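You operate a simulated robot arm through the tools that you are given. There is no shell and no other tool.

You are at the controls of a simulated robot arm. One attempt, no reset.

JOB
Put things in order on the top of the grey bench. At the end: the cream glue bottle stands on top of the silver tin; the clear jar with the purple lid stands where the tall green basket stood; the white sanding block stands on top of the blue round form; the tall green basket stands where the white sanding block stood; whatever was shut is shut again. Leave all else as you found it, and nothing knocked over.

It is judged by the outcome, as a careful person would: the job done as asked, and still so three seconds after it is handed in. It fails if anything else is knocked over, pushed out of place, dropped, spilled or broken. A push-on lid holds only when it is set on centred and level and pressed home; a screw cap is set on level and turned clockwise until tight.

ROBOT AND FRAMES
A 7-joint arm with a two-finger parallel gripper, fixed in place. Base frame: the origin is at the foot of the arm, x ahead of it, y to its left, z up; the work surface is at about z = 81.5. Lengths are in cm, angles in degrees, forces in N, time in s.
With the tool pointing down near the work surface it reaches from about 10 to 66 cm from the base axis. Its first joint turns from -66.0 to 66.0 degrees. Payload 1.57 kg.
The TCP is the grasp point between the finger pads, 3 cm short of the fingertips. In the tool frame z runs along the fingers and y along their closing line. Largest opening 8 cm; finger width 1.7, thickness 1.2; the body of the gripper, 4 by 8.2 cm, starts 8 cm behind the TCP.
Orientation is that of the tool frame in the base frame, as a unit quaternion [x, y, z, w]. With the fingers straight down and closing along the base's y, the tool's x points along the base's -x, its y along +y and its z along -z.

CONTROLS
- The arm moves only by the tool play_rows. Its argument "deltas" is text: rows parted by semicolons, each of 7 numbers parted by spaces: the gripper command, from -1 (shut) to 1 (fully open), values between in proportion, then the shift along the tool's x, y, z in units of 150 mm (1.0 is 150 mm), then the turn, a rotation vector about the tool's x, y, z in units of 180 degrees (1.0 is 180 degrees). In form: fingers x y z rx ry rz; .... A call has 1 to 20 rows; each row is the pose to reach, as a shift and turn from the pose commanded when the call began, along the tool's axes at that moment. A call with a number of a shift or a turn outside -1 to 1 is refused whole. Rows are played at 5 a second. More than 5 cm and 8.6 degrees between two rows, or a gripper value outside its range, and nothing of the call is played. A pose out of reach is approached as far as the arm can. The call stops where the force on the tool passes 40 N (or 10 N more than at its start, if that is more) or the arm is blocked; 0.2 s more then pass. Each finger travels about 7.2 cm/s and halts on what it meets, pressing with about 21 N; the grip force reading is that of the motor and also rises with nothing between the fingers. The clock runs only during rows and for 0.2 s after the last one: add rows that repeat a pose to give the fingers time. It gives the time, the measured TCP pose, the force on the tool (base axes), the opening and the grip force at its end, in the units of the frame above (readings bear some noise), with the torque about the TCP (base axes, N m) and any sound that the robot's microphone picked up, and new pictures: "pictures" is both (left out), scene, wrist or none.
- Cameras (640 x 400 px; columns grow to the right, rows downward): "scene" is fixed at [7.08, 44.57, 142.26]; the picture's right is [-0.62, -0.79, 0.00], its down [-0.45, 0.36, -0.82] and it looks along [0.64, -0.50, -0.58] (base axes); focal length 258 px, centre (320, 200). "wrist" rides on the gripper at [7.2, -0.7, -12.2] in the tool frame; the picture's right is [0.09, 1.00, 0.00], its down [-0.84, 0.08, -0.54] and it looks along [-0.54, 0.05, 0.84] (tool axes); focal length 238 px, centre (320, 200).
- measure_at(camera, pixels): for up to 12 pixels [column, row] of the newest picture of that camera ("zoom" is the newest enlarged one), the place [x, y, z] in the base frame of the surface seen there, good to about 0.2 cm. It takes no simulated time.
- close_up(camera, box): a new picture of the part [left, top, right, bottom] of that camera's present view, enlarged. It takes no simulated time.
- hand_in(): hands the job in; it is judged then, once.

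Leave the gripper open and the arm clear of the work at the hand-in unless told otherwise.

The tools are called after "Call:" as a command line: name --argument value ..., lists and objects as JSON in quotes. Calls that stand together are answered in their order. play_rows: Moves the arm, as the interface text tells. Its arguments: {"type":"object","properties":{"deltas":{"type":"string"},"pictures":{"type":"string","enum":["both","scene","wrist","none"]}},"required":["deltas"]} The other tools are called the same way: measure_at (camera, pixels) gives the place of the surface under pixels of a picture; close_up (camera, box) takes an enlarged picture of a part of a camera's view; hand_in () hands the job in.

At the start:

```text
clock: 0.0
ee_pos: [38.08, 7.43, 119.8]
tcp_rot: [-0.001, 1.0, 0.001, 0.002]
wrist_force: [0.4, 0.1, -0.5]
wrist_torque: [-0.01, -0.02, 0.0]
finger_gap: 8.0
grasp_force: 0.1
```

scene: 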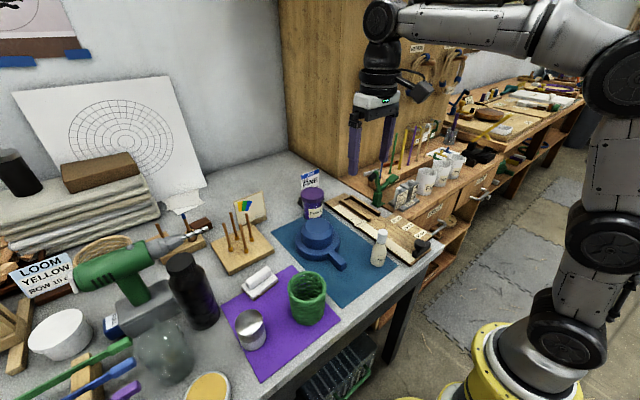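
wrist: 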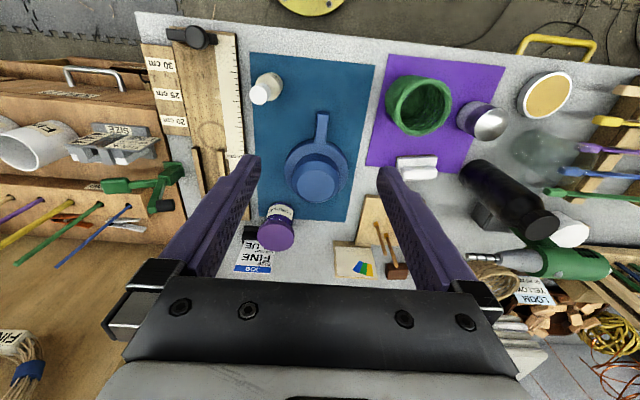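

I see the blue mat with the glue bottle, blue round form and purple-lidded jar. The purple mat holds the green basket, silver tin and white sanding block. First I take close-ups of the work area.

Call:
close_up --camera "scene" --box '[210, 160, 450, 390]'

Call:
close_up --camera "wrist" --box '[220, 40, 540, 290]'

```text
1.74 times, centred on (330, 275) of scene
```

zoom: 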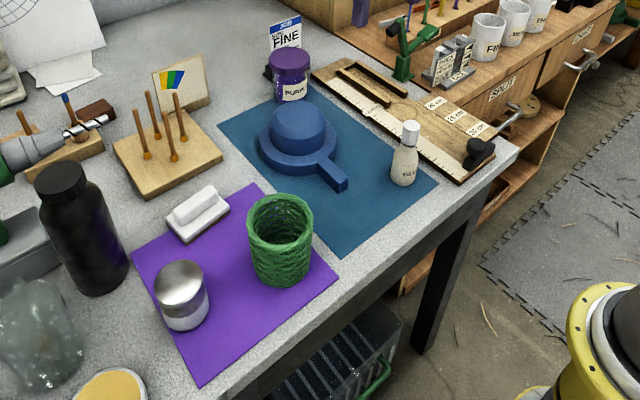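

```text
1.60 times, centred on (380, 165) of wrist
```

zoom: 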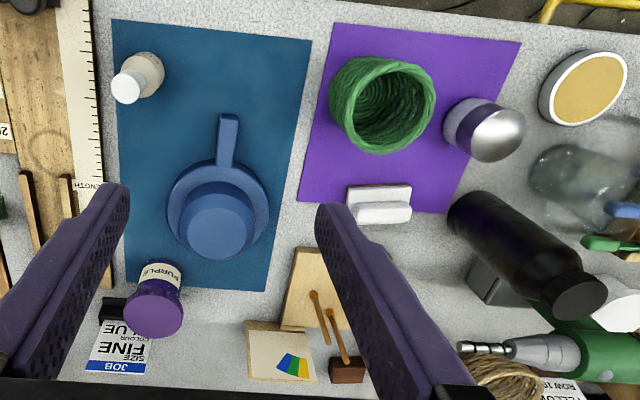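

Next I measure points on the objects in the scene picture: bottle cap, bottle base, form top, form brim, jar lid, jar base, basket rims, tin top and block.

Call:
measure_at --camera "scene" --pixels '[[381, 234], [378, 262], [318, 228], [318, 248], [340, 265], [313, 193], [315, 212], [293, 282], [324, 290], [308, 273], [306, 318], [250, 316]]'

Call:
measure_at --camera "wrist" --pixels '[[260, 94], [272, 80], [319, 181], [295, 150], [322, 125], [277, 235], [418, 76], [448, 100], [418, 105], [490, 122], [418, 173], [417, 160]]'

```text
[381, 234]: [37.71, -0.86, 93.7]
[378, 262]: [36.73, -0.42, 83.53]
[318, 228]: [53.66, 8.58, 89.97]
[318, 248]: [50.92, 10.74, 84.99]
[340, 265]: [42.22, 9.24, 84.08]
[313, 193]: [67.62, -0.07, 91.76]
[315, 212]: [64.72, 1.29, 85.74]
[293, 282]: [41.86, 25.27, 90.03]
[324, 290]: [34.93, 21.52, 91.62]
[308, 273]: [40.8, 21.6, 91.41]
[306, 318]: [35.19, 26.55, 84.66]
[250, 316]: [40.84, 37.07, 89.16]
```

```text
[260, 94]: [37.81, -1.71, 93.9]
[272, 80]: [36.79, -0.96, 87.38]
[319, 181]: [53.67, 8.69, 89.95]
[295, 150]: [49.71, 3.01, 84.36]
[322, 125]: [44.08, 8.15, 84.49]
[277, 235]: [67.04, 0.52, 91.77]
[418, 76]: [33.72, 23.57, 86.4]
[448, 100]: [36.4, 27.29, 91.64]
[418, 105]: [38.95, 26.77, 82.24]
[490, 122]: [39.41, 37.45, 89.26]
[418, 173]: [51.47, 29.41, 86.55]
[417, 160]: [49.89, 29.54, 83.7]
```

Now tighter close-ups of the individual objects to judge sizes and any loose lids.

Call:
close_up --camera "scene" --box '[280, 170, 360, 220]'

Call:
close_up --camera "scene" --box '[225, 255, 345, 355]'

Call:
close_up --camera "scene" --box '[280, 205, 400, 280]'

Call:
close_up --camera "wrist" --box '[360, 55, 520, 185]'

```text
8.00 times, centred on (320, 195) of scene
```

zoom: 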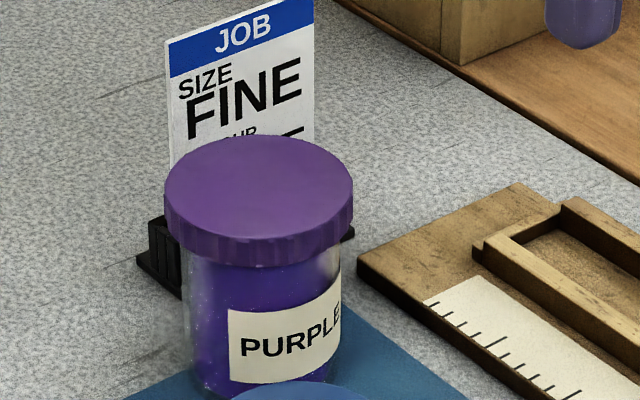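

```text
4.00 times, centred on (285, 305) of scene
```

zoom: 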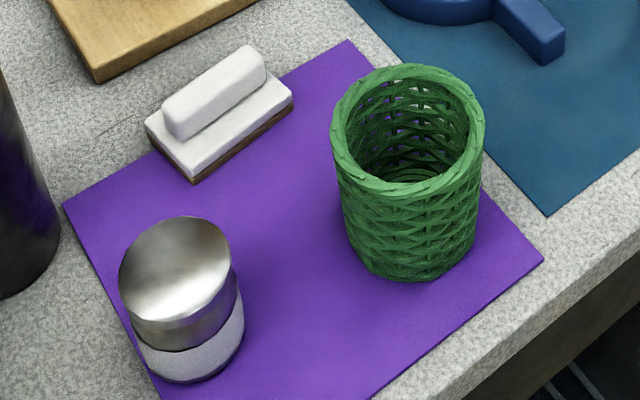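

```text
5.33 times, centred on (340, 242) of scene
```

zoom: 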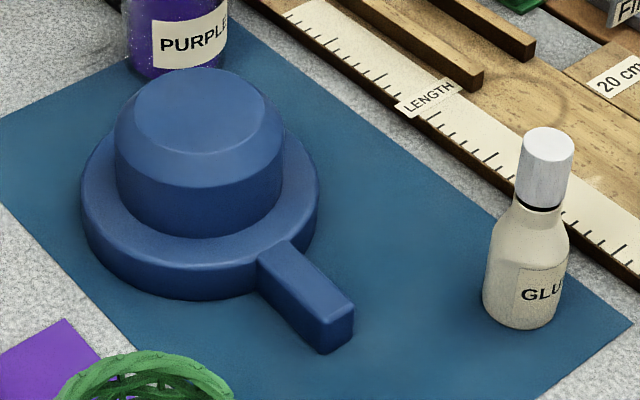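

```text
3.08 times, centred on (440, 120) of wrist
```

zoom: 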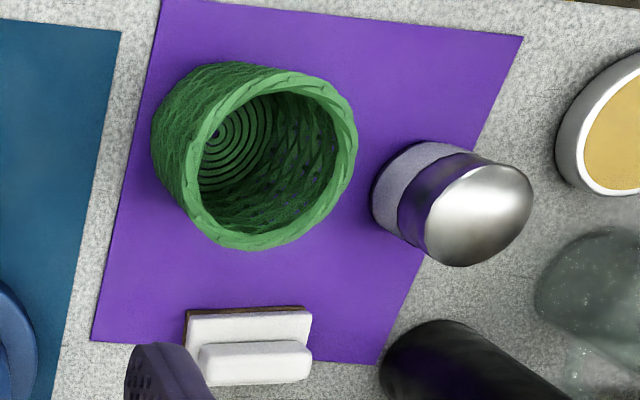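

I zoom on tin, basket and block again to measure outlines.

Call:
close_up --camera "scene" --box '[225, 255, 345, 355]'

Call:
measure_at --camera "zoom" --pixels '[[180, 222], [180, 255], [180, 300], [130, 275], [225, 255], [145, 345], [200, 370], [180, 330], [150, 130], [192, 175], [285, 100], [215, 90]]'

Call:
measure_at --camera "zoom" --pixels '[[410, 68], [340, 125], [478, 125], [405, 188], [420, 270], [400, 170], [350, 230], [470, 230], [170, 130], [258, 75], [240, 110], [200, 150]]'

```text
4.00 times, centred on (285, 305) of scene
```

zoom: 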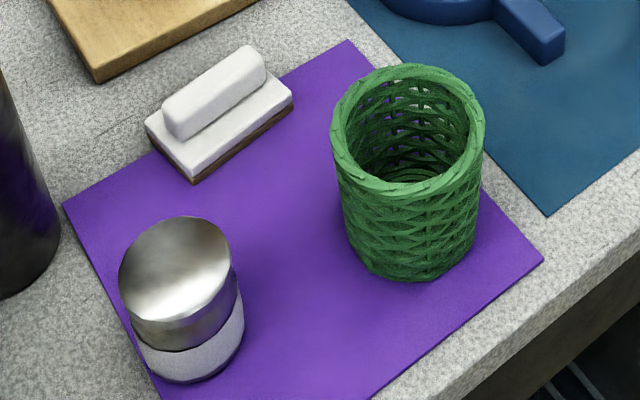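

```text
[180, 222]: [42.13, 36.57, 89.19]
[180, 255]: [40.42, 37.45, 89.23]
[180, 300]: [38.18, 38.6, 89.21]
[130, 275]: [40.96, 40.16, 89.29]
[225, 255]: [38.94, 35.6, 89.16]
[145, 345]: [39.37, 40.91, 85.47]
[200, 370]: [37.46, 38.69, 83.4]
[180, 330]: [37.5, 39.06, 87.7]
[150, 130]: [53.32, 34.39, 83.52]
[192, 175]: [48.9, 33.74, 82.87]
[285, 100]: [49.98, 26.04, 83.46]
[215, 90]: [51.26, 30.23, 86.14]
```

```text
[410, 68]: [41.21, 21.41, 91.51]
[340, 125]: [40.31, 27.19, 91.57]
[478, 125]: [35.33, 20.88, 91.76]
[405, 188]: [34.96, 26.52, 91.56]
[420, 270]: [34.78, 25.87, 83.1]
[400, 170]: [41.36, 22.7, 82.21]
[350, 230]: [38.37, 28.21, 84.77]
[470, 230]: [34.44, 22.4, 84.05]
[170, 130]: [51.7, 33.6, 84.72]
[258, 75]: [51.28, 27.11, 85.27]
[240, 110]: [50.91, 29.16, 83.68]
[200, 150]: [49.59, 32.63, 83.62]
```

The tin top is flat at z 89.2, centred near (40, 37.7). The basket rim is at z 91.6, about 8 cm across. Next I measure the surroundings (black bottle, drill, peg stand, glass jar) and the form and glue bottle.

Call:
measure_at --camera "scene" --pixels '[[183, 263], [200, 320], [150, 345], [165, 335], [208, 240], [137, 278], [242, 250], [232, 216], [272, 205], [250, 205], [310, 180], [208, 387]]'

Call:
close_up --camera "scene" --box '[280, 205, 400, 280]'

Call:
measure_at --camera "zoom" --pixels '[[210, 72], [210, 148], [137, 110], [268, 110], [205, 110], [200, 180], [200, 295], [85, 200], [315, 190], [548, 140], [525, 325], [530, 215]]'

```text
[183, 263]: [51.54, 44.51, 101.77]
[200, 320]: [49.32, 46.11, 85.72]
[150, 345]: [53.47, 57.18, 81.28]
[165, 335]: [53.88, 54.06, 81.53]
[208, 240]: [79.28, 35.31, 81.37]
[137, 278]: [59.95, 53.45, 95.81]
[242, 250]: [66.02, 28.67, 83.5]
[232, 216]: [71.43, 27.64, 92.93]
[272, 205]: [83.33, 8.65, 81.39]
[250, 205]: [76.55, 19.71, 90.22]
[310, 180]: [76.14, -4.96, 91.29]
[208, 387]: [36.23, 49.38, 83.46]
```

```text
5.33 times, centred on (340, 242) of scene
```

zoom: 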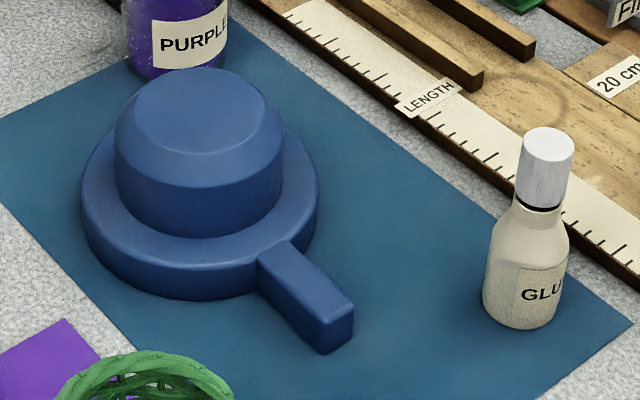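

```text
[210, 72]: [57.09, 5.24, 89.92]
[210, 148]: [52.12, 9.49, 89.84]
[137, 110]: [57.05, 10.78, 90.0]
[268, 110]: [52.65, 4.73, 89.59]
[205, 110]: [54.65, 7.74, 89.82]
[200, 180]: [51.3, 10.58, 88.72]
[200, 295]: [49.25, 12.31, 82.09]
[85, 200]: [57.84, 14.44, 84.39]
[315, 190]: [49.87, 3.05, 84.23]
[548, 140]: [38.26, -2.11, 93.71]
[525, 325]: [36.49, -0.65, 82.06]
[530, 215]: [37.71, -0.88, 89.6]
```

Now I measure the jar in zoom: lid edges, body edges, base.

Call:
close_up --camera "scene" --box '[280, 175, 360, 225]'

Call:
measure_at --camera "zoom" --pixels '[[258, 100], [258, 220], [167, 150], [350, 150], [258, 160], [190, 260], [335, 250], [258, 280], [260, 340], [150, 210], [345, 195], [400, 225]]'

Call:
close_up --camera "wrist" --box '[220, 180, 340, 280]'

Call:
measure_at --camera "zoom" --pixels '[[238, 80], [180, 90], [290, 110], [255, 250], [200, 210], [315, 215], [255, 190]]'

```text
8.00 times, centred on (320, 200) of scene
```

zoom: 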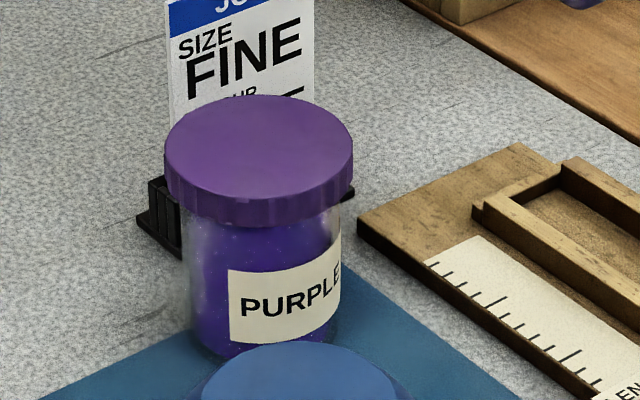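

```text
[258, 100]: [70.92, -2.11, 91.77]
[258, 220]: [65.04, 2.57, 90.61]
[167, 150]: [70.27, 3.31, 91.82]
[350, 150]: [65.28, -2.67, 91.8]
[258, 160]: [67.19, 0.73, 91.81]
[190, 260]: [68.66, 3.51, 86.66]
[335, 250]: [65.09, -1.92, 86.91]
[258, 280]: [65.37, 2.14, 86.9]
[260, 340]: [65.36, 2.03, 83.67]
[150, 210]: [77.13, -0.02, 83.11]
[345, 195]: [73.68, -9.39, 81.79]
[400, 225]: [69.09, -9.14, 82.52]
```

```text
4.00 times, centred on (280, 230) of wrist
```

zoom: 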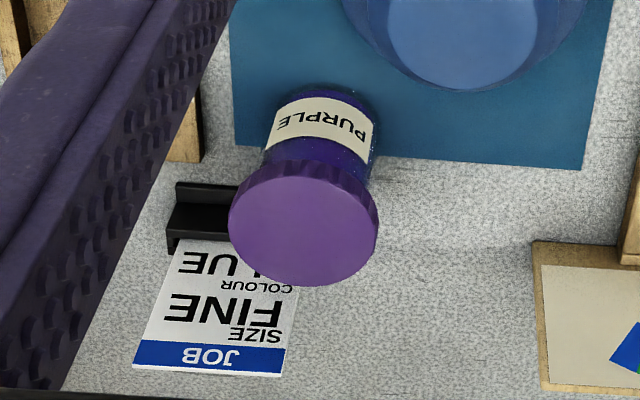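

```text
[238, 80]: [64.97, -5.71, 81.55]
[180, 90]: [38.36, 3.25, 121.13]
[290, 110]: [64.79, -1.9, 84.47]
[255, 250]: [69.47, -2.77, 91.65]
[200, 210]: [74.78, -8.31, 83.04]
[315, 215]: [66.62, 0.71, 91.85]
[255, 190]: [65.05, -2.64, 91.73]
```

The block's long axis lies along y, turned about 8° counter-clockwise seen from above. I'll grip its ridge across its thickness, so I turn the tool about -98° (camera to the -y side, away from the black bottle) while moving high over the bench towards the block.

Call:
play_rows --deltas "1 -0.039 0.078 0 0 0 -0.0454; 1 -0.078 0.156 0 0 0 -0.0907; 1 -0.117 0.233 0 0 0 -0.1361; 1 -0.156 0.311 0 0 0 -0.1815; 1 -0.194 0.389 0 0 0 -0.2269; 1 -0.233 0.467 0 0 0 -0.2722; 1 -0.272 0.544 0 0 0 -0.3176; 1 -0.311 0.622 0 0 0 -0.363; 1 -0.35 0.7 0 0 0 -0.4083; 1 -0.389 0.778 0 0 0 -0.4537; 1 -0.428 0.856 0 0 0 -0.4991; 1 -0.467 0.933 0 0 0 -0.5444; 1 -0.467 0.933 0 0 0 -0.5444"

```text
clock: 2.8
ee_pos: [44.99, 21.25, 119.79]
tcp_rot: [0.756, -0.655, 0.001, -0.001]
wrist_force: [0.9, 0.1, -0.1]
wrist_torque: [-0.01, 0.0, 0.0]
finger_gap: 8.02
grasp_force: 0.0
```

scene: 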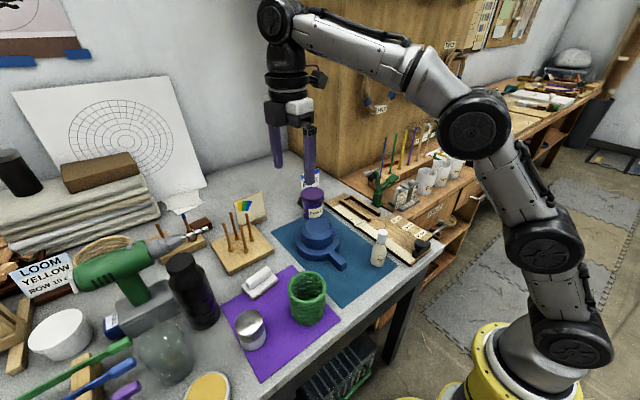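
wrist: 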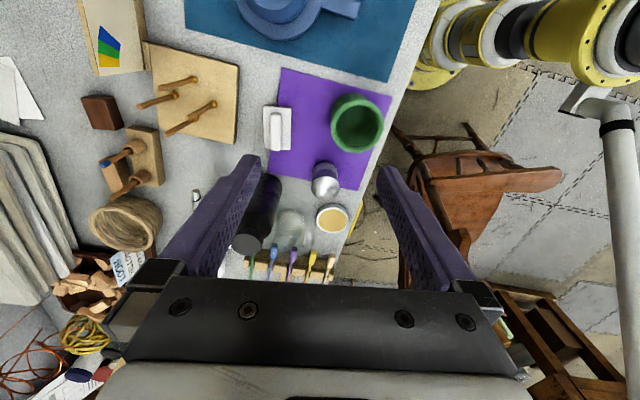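

The tool is now turned; the block is visible in the wrist view at (277,128). I move over it, down to z≈105, to measure it from close above.

Call:
play_rows --deltas "1 -0.086 -0.083 0.16; 1 -0.173 -0.166 0.33" --pictures "none"

```text
refused: a row must be a list of 7 entries
```

I forgot the turn columns; I resend the rows with all 7 numbers.

Call:
play_rows --deltas "1 -0.086 -0.083 0.16 0 0 0; 1 -0.173 -0.166 0.33 0 0 0; 1 -0.259 -0.25 0.49 0 0 0; 1 -0.345 -0.333 0.66 0 0 0; 1 -0.432 -0.416 0.82 0 0 0; 1 -0.518 -0.499 0.987 0 0 0; 1 -0.518 -0.499 0.987 0 0 0"

```text
clock: 4.4
ee_pos: [51.46, 29.91, 104.93]
tcp_rot: [0.755, -0.655, 0.002, -0.002]
wrist_force: [-0.7, 0.1, 0.6]
wrist_torque: [-0.03, -0.01, 0.01]
finger_gap: 7.98
grasp_force: 0.1
```

scene: 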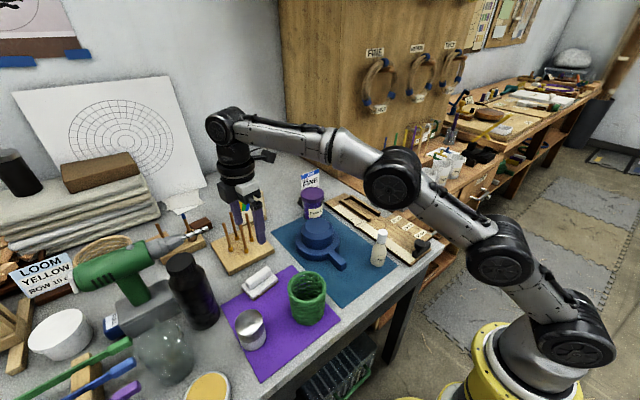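
wrist: 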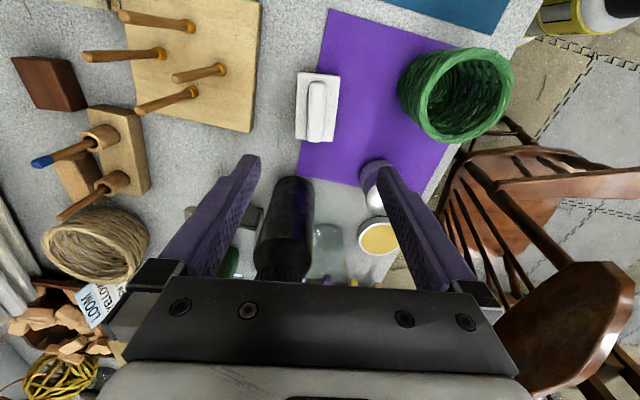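

The block shows at (317,107). I zoom in on it and measure its corners and ridge.

Call:
close_up --camera "wrist" --box '[270, 65, 366, 150]'

Call:
measure_at --camera "wrist" --pixels '[[301, 75], [337, 76], [297, 137], [332, 140], [310, 85], [326, 86], [308, 134], [322, 135], [317, 110], [315, 81]]'

```text
4.71 times, centred on (318, 108) of wrist
```

zoom: 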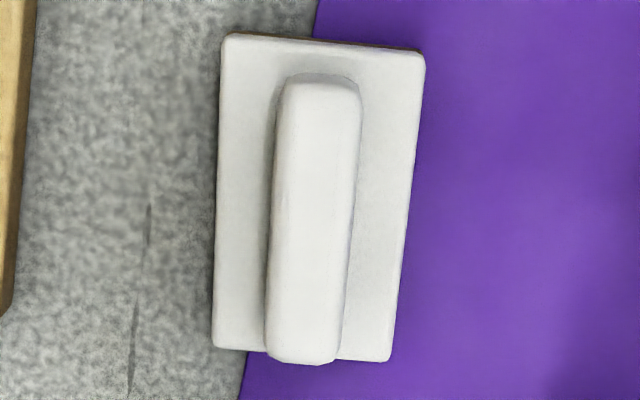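

```text
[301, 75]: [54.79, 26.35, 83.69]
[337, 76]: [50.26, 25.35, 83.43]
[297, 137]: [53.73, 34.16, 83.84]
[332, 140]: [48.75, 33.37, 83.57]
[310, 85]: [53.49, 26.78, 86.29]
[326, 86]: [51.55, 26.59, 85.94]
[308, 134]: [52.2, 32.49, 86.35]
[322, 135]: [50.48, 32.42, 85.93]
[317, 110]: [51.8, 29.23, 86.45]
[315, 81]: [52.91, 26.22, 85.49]
```

Block centre is about (51.9, 29.7), with the ridge 1.85 cm wide and its top at z 86.4. I check how near the peg stand is before descending.

Call:
measure_at --camera "wrist" --pixels '[[255, 60], [252, 128], [222, 70], [195, 92], [280, 200], [300, 250]]'

Call:
play_rows --deltas "0 0.004 -0.006 0.2 0 0 0; 0 0.008 -0.012 0.4 0 0 0; 0 0.012 -0.018 0.6 0 0 0; 0 0.0174 -0.0271 0.8 0 0 0; 0 0.0174 -0.0271 0.927 0 0 0; 0 0.0174 -0.0271 0.927 0 0 0"

```text
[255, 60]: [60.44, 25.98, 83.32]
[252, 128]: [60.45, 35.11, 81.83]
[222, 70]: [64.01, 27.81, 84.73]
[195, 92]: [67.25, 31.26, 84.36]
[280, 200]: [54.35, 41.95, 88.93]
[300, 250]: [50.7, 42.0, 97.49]
```

```text
clock: 5.8
ee_pos: [51.79, 29.8, 90.84]
tcp_rot: [0.756, -0.655, 0.002, 0.0]
wrist_force: [0.1, 0.2, -0.8]
wrist_torque: [-0.03, 0.01, -0.04]
finger_gap: 3.99
grasp_force: 0.0
```

scene: 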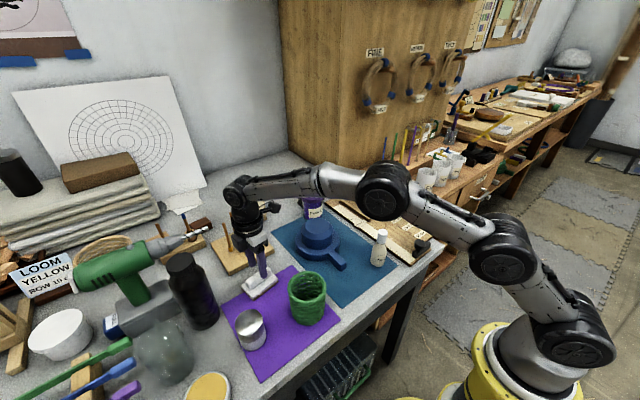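
wrist: 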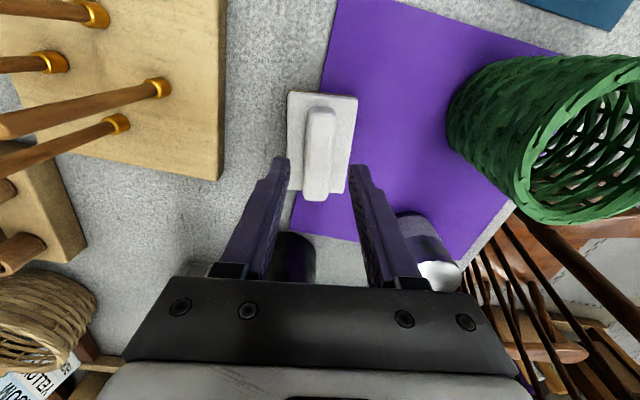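

The ridge lies between the fingers. I go down 3.75 cm (tips just above the base plate) and close.

Call:
play_rows --deltas "0 0.005 0 0.1 0 0 0; 0 0.005 0 0.2 0 0 0; 0 0.005 0 0.247 0 0 0; 0 0.005 0 0.247 0 0 0; -1 0.005 0 0.247 0 0 0; -1 0.005 0 0.247 0 0 0; -1 0.005 0 0.247 0 0 0; -1 0.005 0 0.247 0 0 0"

```text
clock: 7.6
ee_pos: [51.95, 29.63, 87.23]
tcp_rot: [0.755, -0.655, 0.001, 0.0]
wrist_force: [-0.1, -0.7, 0.1]
wrist_torque: [0.0, -0.01, 0.01]
finger_gap: 2.14
grasp_force: 20.8
```

scene: 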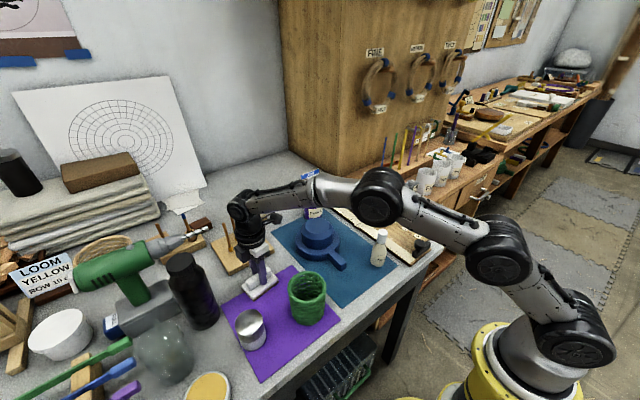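
wrist: 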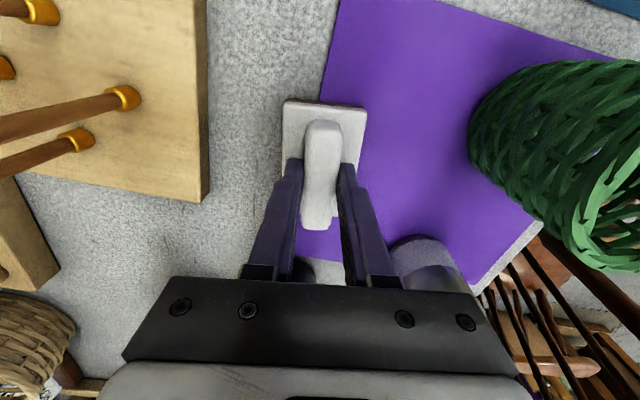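

The ridge is gripped (gap 2.14, 20.8 N). Before lifting, I measure the form again in a scene zoom to pin its centre.

Call:
close_up --camera "scene" --box '[285, 210, 365, 275]'

Call:
measure_at --camera "scene" --pixels '[[307, 224], [312, 230], [318, 232], [324, 232], [329, 226], [326, 221], [303, 235], [309, 241], [317, 244], [325, 242], [331, 236], [318, 226]]'

```text
6.15 times, centred on (325, 242) of scene
```

zoom: 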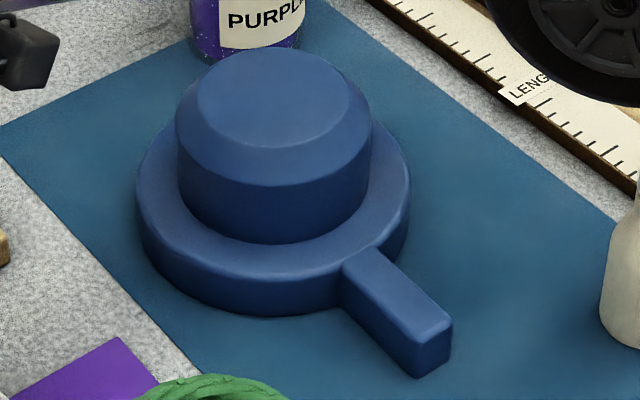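

```text
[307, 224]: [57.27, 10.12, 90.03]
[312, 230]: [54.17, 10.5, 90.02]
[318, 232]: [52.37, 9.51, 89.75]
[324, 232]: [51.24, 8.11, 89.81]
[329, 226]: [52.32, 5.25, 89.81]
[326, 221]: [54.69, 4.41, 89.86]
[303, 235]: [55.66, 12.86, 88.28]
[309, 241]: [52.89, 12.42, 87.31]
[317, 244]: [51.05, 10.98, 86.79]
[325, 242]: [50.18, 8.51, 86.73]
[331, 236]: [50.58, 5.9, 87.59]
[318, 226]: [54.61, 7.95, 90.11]
```

The form's flat top is about 7.6 cm across, centred near (54.8, 7.7), z 89.9, with plenty of room for the 8×4.9 block. I lift the block 12.5 cm and start moving towards the form.

Call:
play_rows --deltas "-1 0 0 -0.1 0 0 0; -1 0 0 -0.3 0 0 0; -1 0 0 -0.55 0 0 0; -1 0 0 -0.8 0 0 0; -1 0.05 0 -0.833 0 0 0; -1 0.25 0.003 -0.833 0 0 0; -1 0.45 0.006 -0.833 0 0 0; -1 0.65 0.01 -0.833 0 0 0; -1 0.8 0.012 -0.833 0 0 0; -1 0.8 0.012 -0.833 0 0 0"

```text
clock: 9.8
ee_pos: [53.51, 17.99, 99.94]
tcp_rot: [0.756, -0.655, 0.001, 0.0]
wrist_force: [-0.8, 0.1, -0.6]
wrist_torque: [0.03, -0.02, 0.03]
finger_gap: 2.13
grasp_force: 21.0
```

scene: 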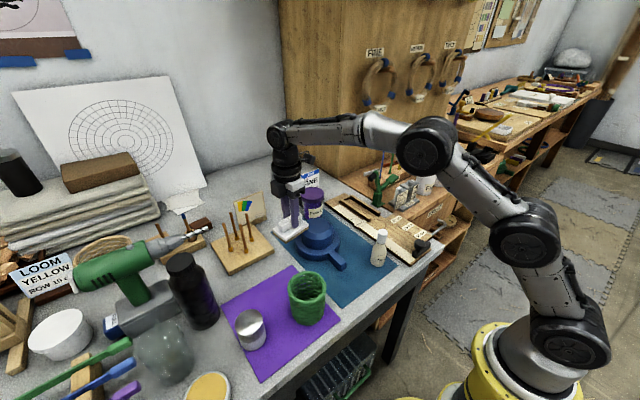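
wrist: 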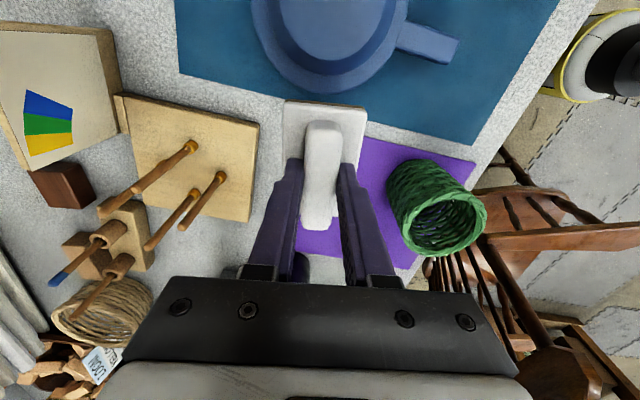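

The block is carried level. I move the remaining 10.4 cm to above the form.

Call:
play_rows --deltas "-1 0.2 0.004 0 0 0 0; -1 0.4 0.008 0 0 0 0; -1 0.6 0.012 0 0 0 0; -1 0.699 0.013 0 0 0 0; -1 0.699 0.013 0 0 0 0; -1 0.699 0.013 0 0 0 0"

```text
clock: 11.2
ee_pos: [54.88, 7.57, 99.9]
tcp_rot: [0.756, -0.655, 0.002, -0.001]
wrist_force: [0.1, 0.2, -0.9]
wrist_torque: [0.02, 0.02, -0.01]
finger_gap: 2.13
grasp_force: 20.8
```

scene: 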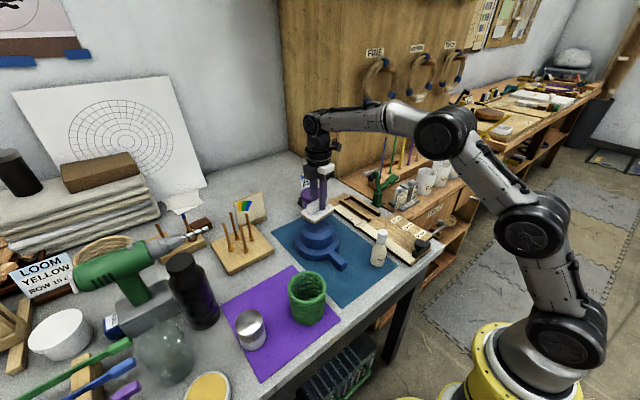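
wrist: 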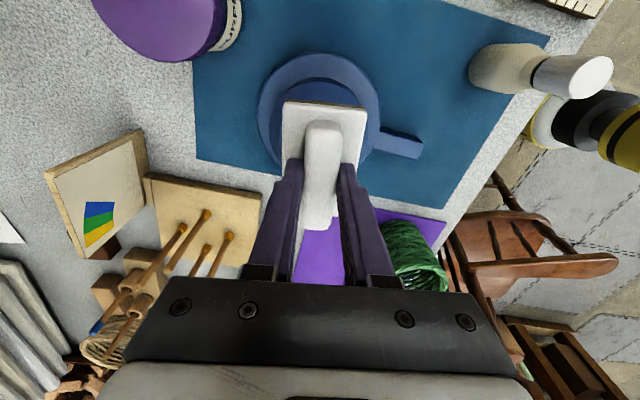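

The jar's lid sits at top left in the wrist view and is clear. I check the form's brim position from here to confirm the centring.

Call:
close_up --camera "wrist" --box '[240, 40, 440, 190]'

Call:
measure_at --camera "wrist" --pixels '[[263, 110], [375, 110], [318, 58], [277, 72], [361, 76], [275, 145], [368, 145], [320, 80], [288, 98], [350, 98], [340, 85], [300, 85]]'

```text
2.67 times, centred on (340, 115) of wrist
```

zoom: 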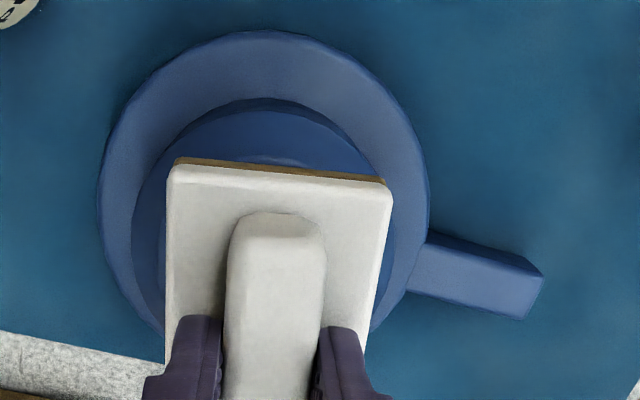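

```text
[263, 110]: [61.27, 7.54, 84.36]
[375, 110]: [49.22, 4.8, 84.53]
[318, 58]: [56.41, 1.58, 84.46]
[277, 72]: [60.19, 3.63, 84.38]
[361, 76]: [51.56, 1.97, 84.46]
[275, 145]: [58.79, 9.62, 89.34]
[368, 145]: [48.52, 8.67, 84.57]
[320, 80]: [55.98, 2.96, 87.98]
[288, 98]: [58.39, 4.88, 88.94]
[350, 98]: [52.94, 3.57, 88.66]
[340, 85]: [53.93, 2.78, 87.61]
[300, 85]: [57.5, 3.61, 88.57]
```

The brim fit gives centre (54.9, 7.8), so the block is centred within about 1 mm. Expected contact is at TCP z≈95.6; I lower to about 95.9 first.

Call:
play_rows --deltas "-1 0 0 0.1 0 0 0; -1 0 0 0.2 0 0 0; -1 0 0 0.25 0 0 0; -1 0 0 0.265 0 0 0; -1 0 0 0.265 0 0 0" --pictures "scene"

Call:
close_up --camera "scene" --box '[285, 190, 365, 250]'

```text
clock: 12.4
ee_pos: [54.82, 7.32, 95.81]
tcp_rot: [0.756, -0.655, 0.001, 0.0]
wrist_force: [0.0, -0.5, -1.4]
wrist_torque: [0.0, 0.0, -0.04]
finger_gap: 2.13
grasp_force: 20.5
```

scene: 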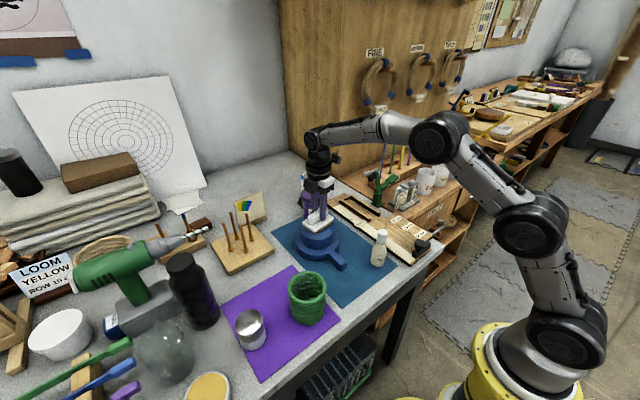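

```text
6.67 times, centred on (325, 220) of scene
```

zoom: 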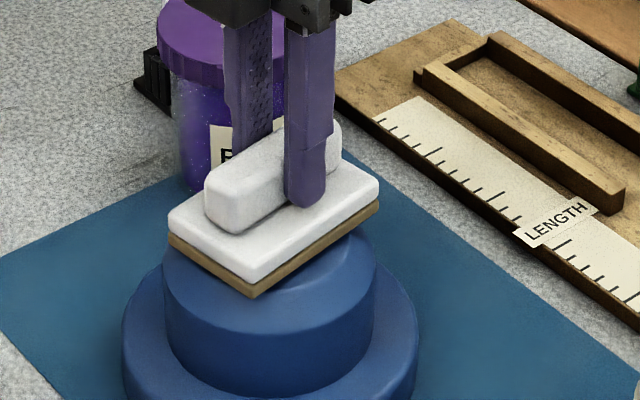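

The block hovers just over the form top. I lower in 1 mm steps to contact.

Call:
play_rows --deltas "-1 -0.008 0 0.007 0 0 0; -1 -0.008 0 0.013 0 0 0; -1 -0.008 0 0.02 0 0 0" --pictures "none"

```text
clock: 13.2
ee_pos: [54.78, 7.48, 95.51]
tcp_rot: [0.755, -0.655, 0.002, 0.0]
wrist_force: [-0.8, -0.5, -1.3]
wrist_torque: [0.01, -0.02, 0.0]
finger_gap: 2.17
grasp_force: 21.1
```

No contact force yet. I go on in smaller steps.

Call:
play_rows --deltas "-1 0 0 0.006 0 0 0; -1 0 0 0.012 0 0 0; -1 0 0 0.012 0 0 0" --pictures "none"

```text
clock: 14.0
ee_pos: [54.71, 7.41, 95.55]
tcp_rot: [0.755, -0.656, 0.002, -0.001]
wrist_force: [-3.1, -1.0, 7.0]
wrist_torque: [0.09, 0.24, 0.03]
finger_gap: 2.16
grasp_force: 21.4
```

Contact is made (7 N up). I open the fingers to about 4 cm and lift straight away.

Call:
play_rows --deltas "-0.2 0 0 0 0 0 0; 0 0 0 0 0 0 0; 0 0 0 0 0 0 0; 0 0 0 -0.05 0 0 0; 0 0 0 -0.15 0 0 0; 0 0 0 -0.4 0 0 0; 0 0 0 -0.7 0 0 0; 0 0 0 -0.7 0 0 0"

Call:
close_up --camera "scene" --box '[285, 190, 365, 250]'

```text
clock: 15.8
ee_pos: [54.88, 7.64, 105.96]
tcp_rot: [0.755, -0.656, 0.001, 0.0]
wrist_force: [-0.8, 0.2, 0.4]
wrist_torque: [0.01, -0.01, -0.01]
finger_gap: 4.01
grasp_force: 0.1
```

scene: 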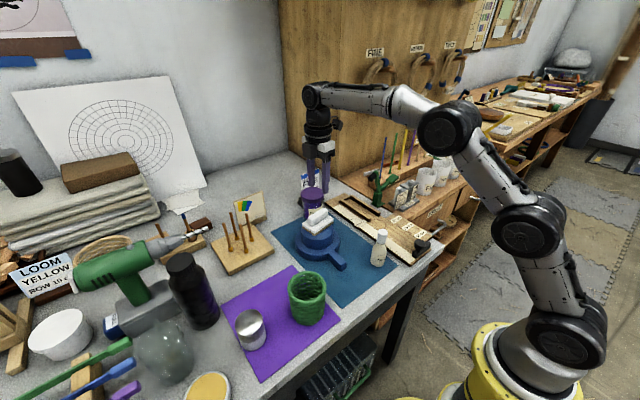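
wrist: 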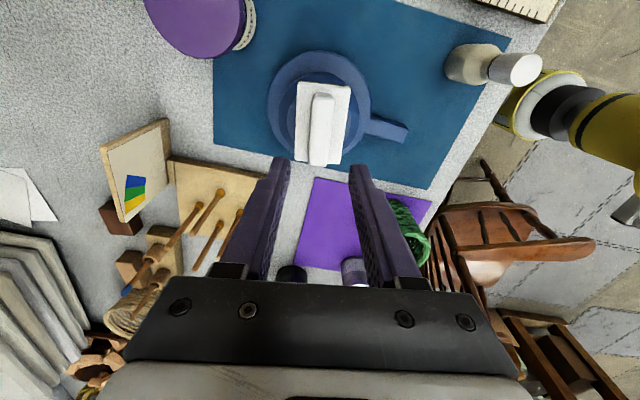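

```text
6.67 times, centred on (325, 220) of scene
```

zoom: 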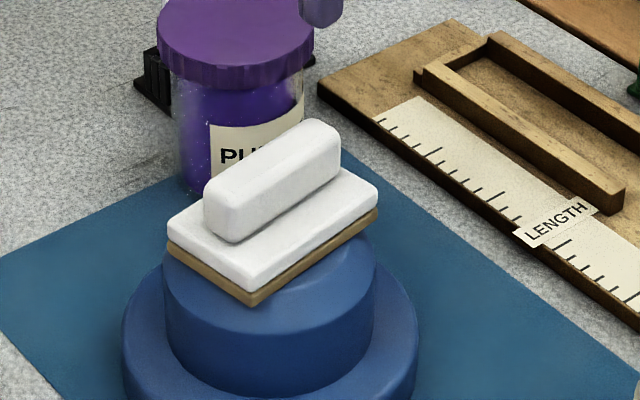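

The block rests level and centred on the form. Next is the basket. I'll grip its rim wall on the base side (one finger inside), keeping this tool orientation. I move over to it at z≈106.

Call:
play_rows --deltas "0 -0.156 0.151 0 0 0 0; 0 -0.312 0.302 0 0 0 0; 0 -0.467 0.452 0 0 0 0; 0 -0.623 0.603 0 0 0 0; 0 -0.623 0.603 0 0 0 0" --pictures "none"

Call:
play_rows --deltas "0 -0.156 0.151 0 0 0 0; 0 -0.312 0.302 0 0 0 0; 0 -0.467 0.452 0 0 0 0; 0 -0.56 0.603 0 0 0 0; 0 -0.56 0.603 0 0 0 0"

```text
clock: 17.0
ee_pos: [44.42, 15.51, 105.9]
tcp_rot: [0.754, -0.657, 0.002, 0.0]
wrist_force: [0.8, 0.0, 0.1]
wrist_torque: [0.0, 0.0, -0.01]
finger_gap: 3.98
grasp_force: 0.1
```

```text
clock: 18.2
ee_pos: [34.28, 22.71, 105.82]
tcp_rot: [0.754, -0.656, 0.001, -0.001]
wrist_force: [-0.2, -1.0, -0.9]
wrist_torque: [0.01, 0.0, 0.01]
finger_gap: 4.01
grasp_force: 0.1
```

scene: 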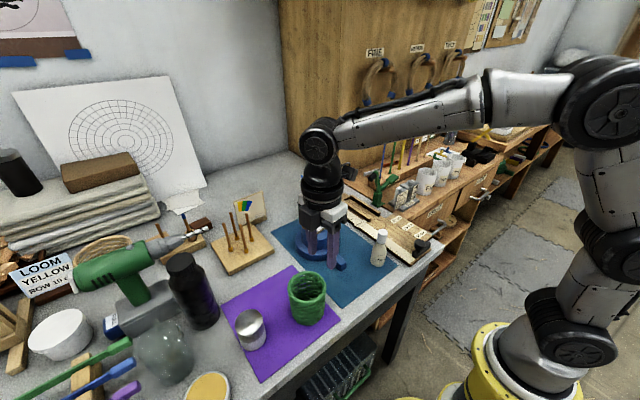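
wrist: 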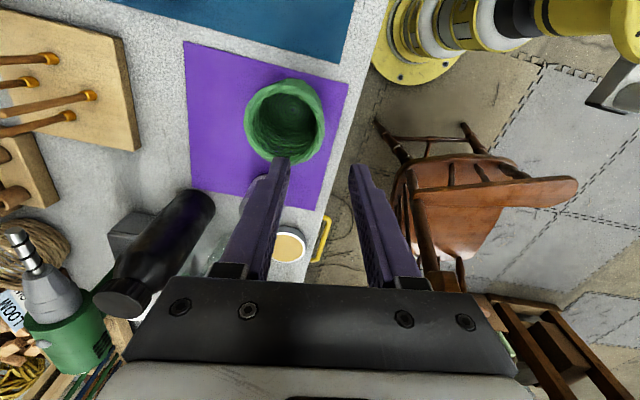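

The basket is in the wrist view at (284,120). I zoom and measure its rim, outer and inner.

Call:
close_up --camera "wrist" --box '[230, 65, 342, 175]'

Call:
measure_at --camera "wrist" --pixels '[[247, 130], [322, 122], [284, 162], [284, 158], [317, 122], [252, 130], [286, 92], [300, 158], [313, 143], [318, 100], [262, 152], [320, 132]]'

```text
3.64 times, centred on (286, 120) of wrist
```

zoom: 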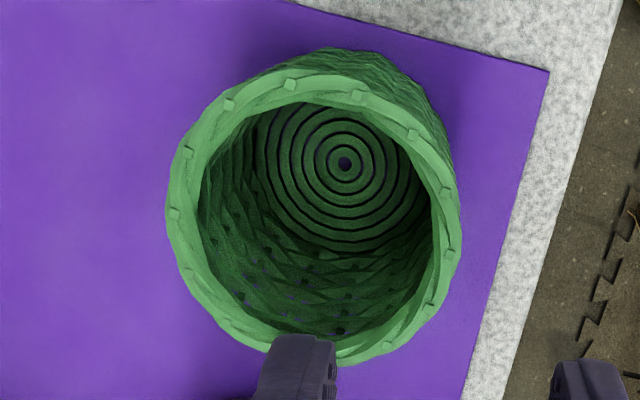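

```text
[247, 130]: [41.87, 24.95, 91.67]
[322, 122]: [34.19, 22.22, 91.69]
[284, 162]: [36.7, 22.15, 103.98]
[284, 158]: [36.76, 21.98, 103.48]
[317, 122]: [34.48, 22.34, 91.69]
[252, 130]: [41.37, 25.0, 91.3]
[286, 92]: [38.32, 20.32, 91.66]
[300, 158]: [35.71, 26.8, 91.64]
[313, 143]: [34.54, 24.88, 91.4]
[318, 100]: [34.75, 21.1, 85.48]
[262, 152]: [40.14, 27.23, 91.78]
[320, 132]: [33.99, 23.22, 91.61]
```

The rim fits a circle centred near (38.0, 23.7), outer radius 4.1, wall about 0.8 thick, top at z 91.65. I align over the base-side wall at (34.3, 23.2) and stop with the fingertips about 1.5 cm above the rim.

Call:
play_rows --deltas "0 -0.015 -0.003 0.2 0 0 0; 0 -0.033 -0.006 0.4 0 0 0; 0 -0.033 -0.006 0.6 0 0 0; 0 -0.033 -0.006 0.653 0 0 0; 0 -0.033 -0.006 0.653 0 0 0"

Call:
close_up --camera "wrist" --box '[160, 60, 420, 240]'

Call:
close_up --camera "scene" --box '[255, 230, 375, 340]'

```text
clock: 19.4
ee_pos: [34.12, 23.17, 95.97]
tcp_rot: [0.756, -0.655, 0.001, 0.0]
wrist_force: [0.4, -0.1, -0.6]
wrist_torque: [0.0, 0.04, -0.04]
finger_gap: 3.98
grasp_force: 0.0
```

scene: 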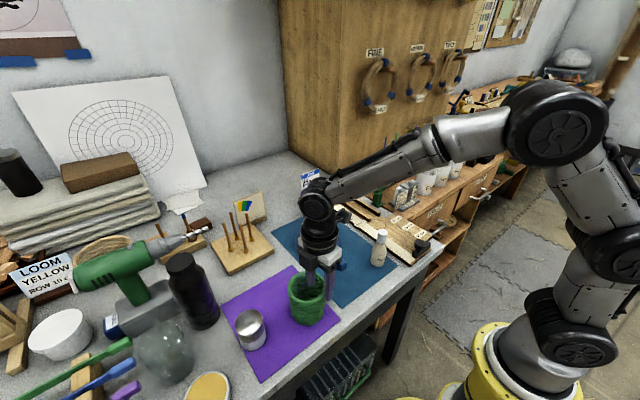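
wrist: 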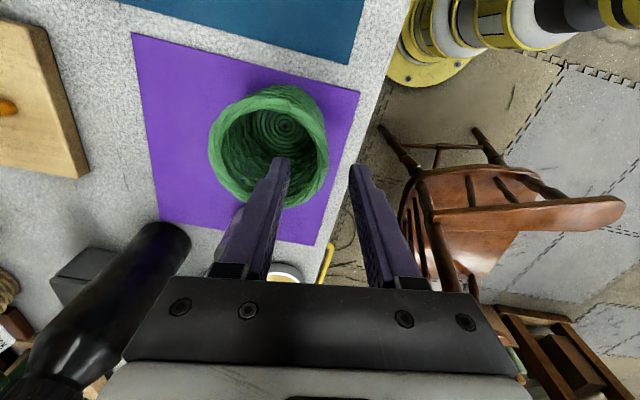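

```text
2.22 times, centred on (290, 150) of wrist
```

zoom: 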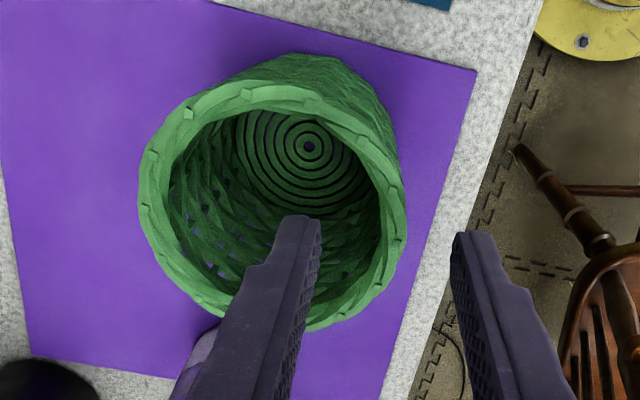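

```text
3.64 times, centred on (315, 285) of scene
```

zoom: 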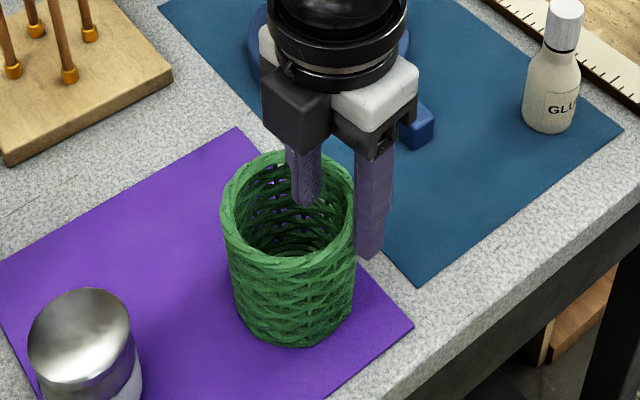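

The two fingertips straddle the rim symmetrically, and I descend to z≈89.2.

Call:
play_rows --deltas "0 0 0 0.1 0 0 0; 0 0 0 0.2 0 0 0; 0 0 0 0.3 0 0 0; 0 0 0 0.4 0 0 0; 0 0 0 0.45 0 0 0; 0 0 0 0.45 0 0 0"

Call:
close_up --camera "wrist" --box '[160, 60, 420, 240]'

Call:
close_up --camera "scene" --box '[255, 230, 375, 340]'

```text
clock: 20.8
ee_pos: [34.33, 23.04, 89.41]
tcp_rot: [0.755, -0.656, 0.002, -0.001]
wrist_force: [0.3, 0.2, -0.1]
wrist_torque: [-0.04, -0.01, 0.02]
finger_gap: 4.01
grasp_force: 0.0
```

scene: 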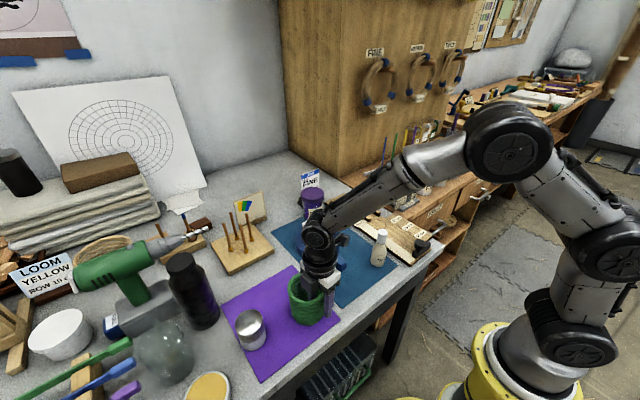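
wrist: 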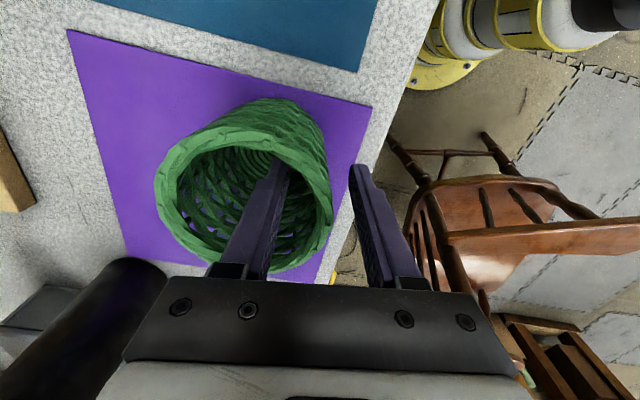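

```text
2.22 times, centred on (290, 150) of wrist
```

zoom: 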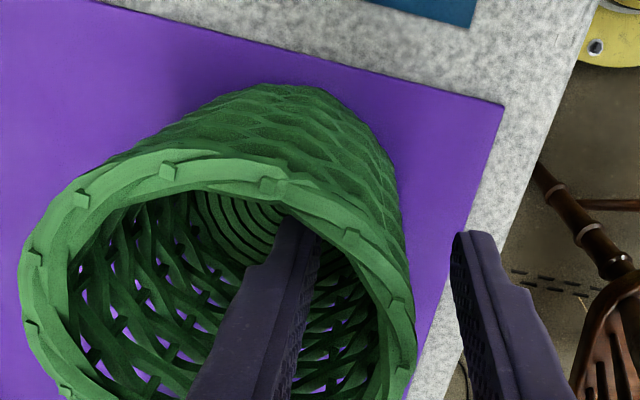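

```text
3.64 times, centred on (315, 285) of scene
```

zoom: 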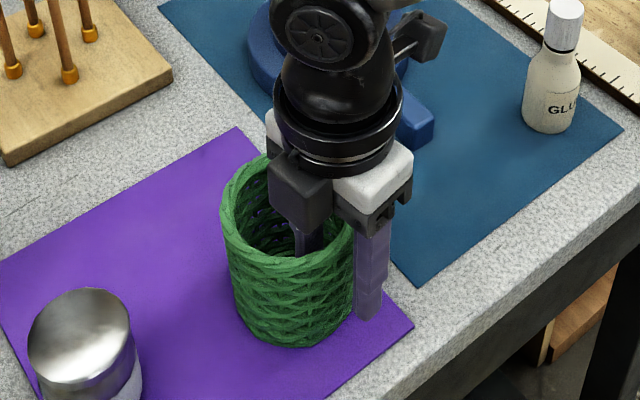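

The wall is within the gap, slightly nearer the outer finger, so I shift 2 mm outward and close gradually.

Call:
play_rows --deltas "0 0 0.012 0 0 0 0; -0.4 0 0.012 0 0 0 0; -0.6 0 0.012 0 0 0 0; -0.75 0 0.012 0 0 0 0; -0.85 0 0.012 0 0 0 0; -1 0 0.012 0 0 0 0; -1 0 0.012 0 0 0 0; -1 0 0.012 0 0 0 0"

Call:
close_up --camera "scene" --box '[255, 230, 375, 340]'

```text
clock: 22.6
ee_pos: [34.27, 23.06, 89.34]
tcp_rot: [0.755, -0.656, 0.002, -0.002]
wrist_force: [2.2, 0.1, 8.4]
wrist_torque: [-0.02, -0.89, 0.02]
finger_gap: 0.63
grasp_force: 21.0
```

scene: 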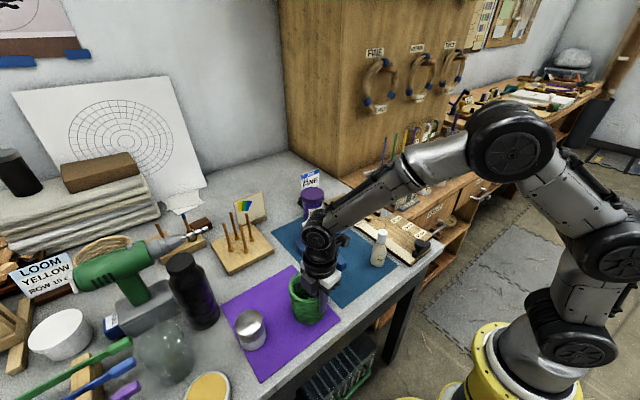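
wrist: 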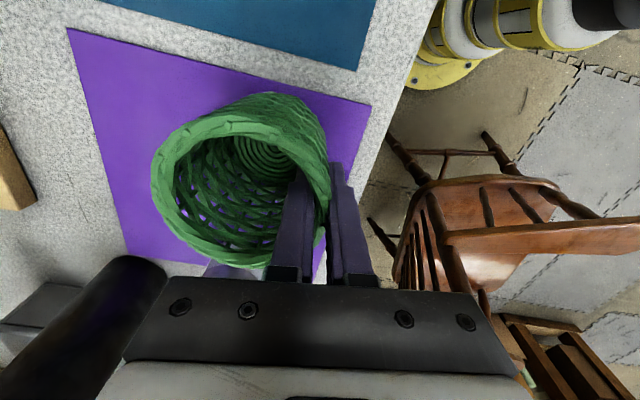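

```text
3.64 times, centred on (315, 285) of scene
```

zoom: 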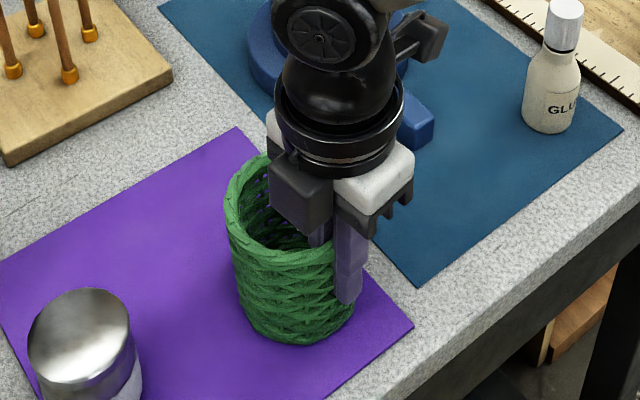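

The wall is gripped (gap 0.63, 21 N). The basket leaned slightly as the pads aligned with its tapered wall. I lift 6 cm and look at how it hangs.

Call:
play_rows --deltas "-1 0 0 -0.03 0 0 0; -1 0 0 -0.1 0 0 0; -1 0 0 -0.2 0 0 0; -1 0 0 -0.3 0 0 0; -1 0 0 -0.4 0 0 0; -1 0 0 -0.4 0 0 0"

Call:
close_up --camera "scene" --box '[255, 210, 375, 320]'

```text
clock: 24.0
ee_pos: [34.15, 23.2, 95.3]
tcp_rot: [0.755, -0.655, 0.002, -0.001]
wrist_force: [0.8, 0.5, 0.2]
wrist_torque: [-0.02, 0.02, 0.02]
finger_gap: 0.58
grasp_force: 20.6
```

scene: 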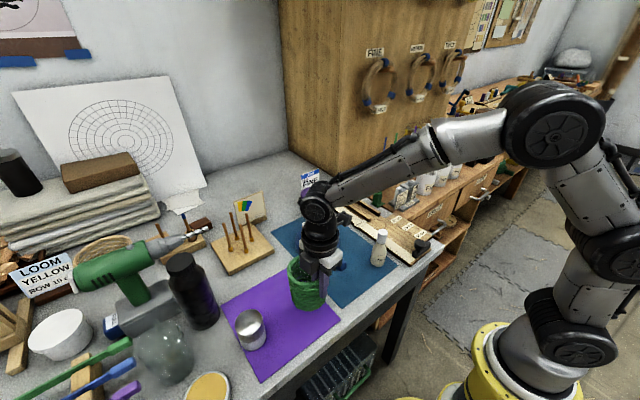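
wrist: 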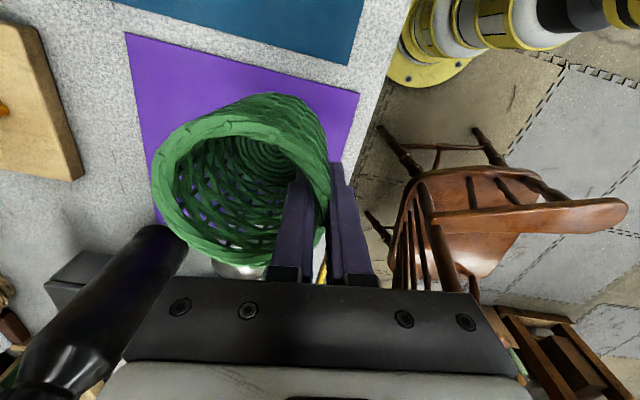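

```text
3.64 times, centred on (315, 265) of scene
```

zoom: 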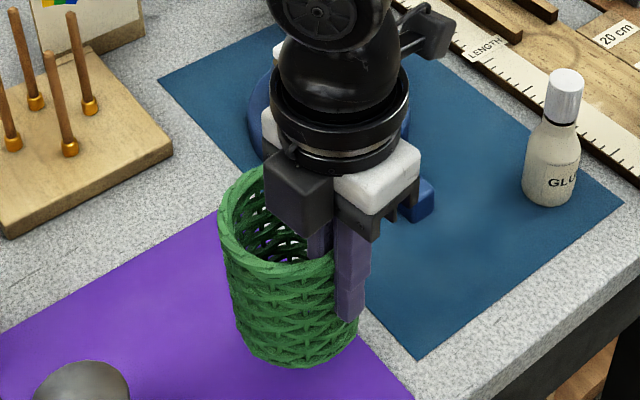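

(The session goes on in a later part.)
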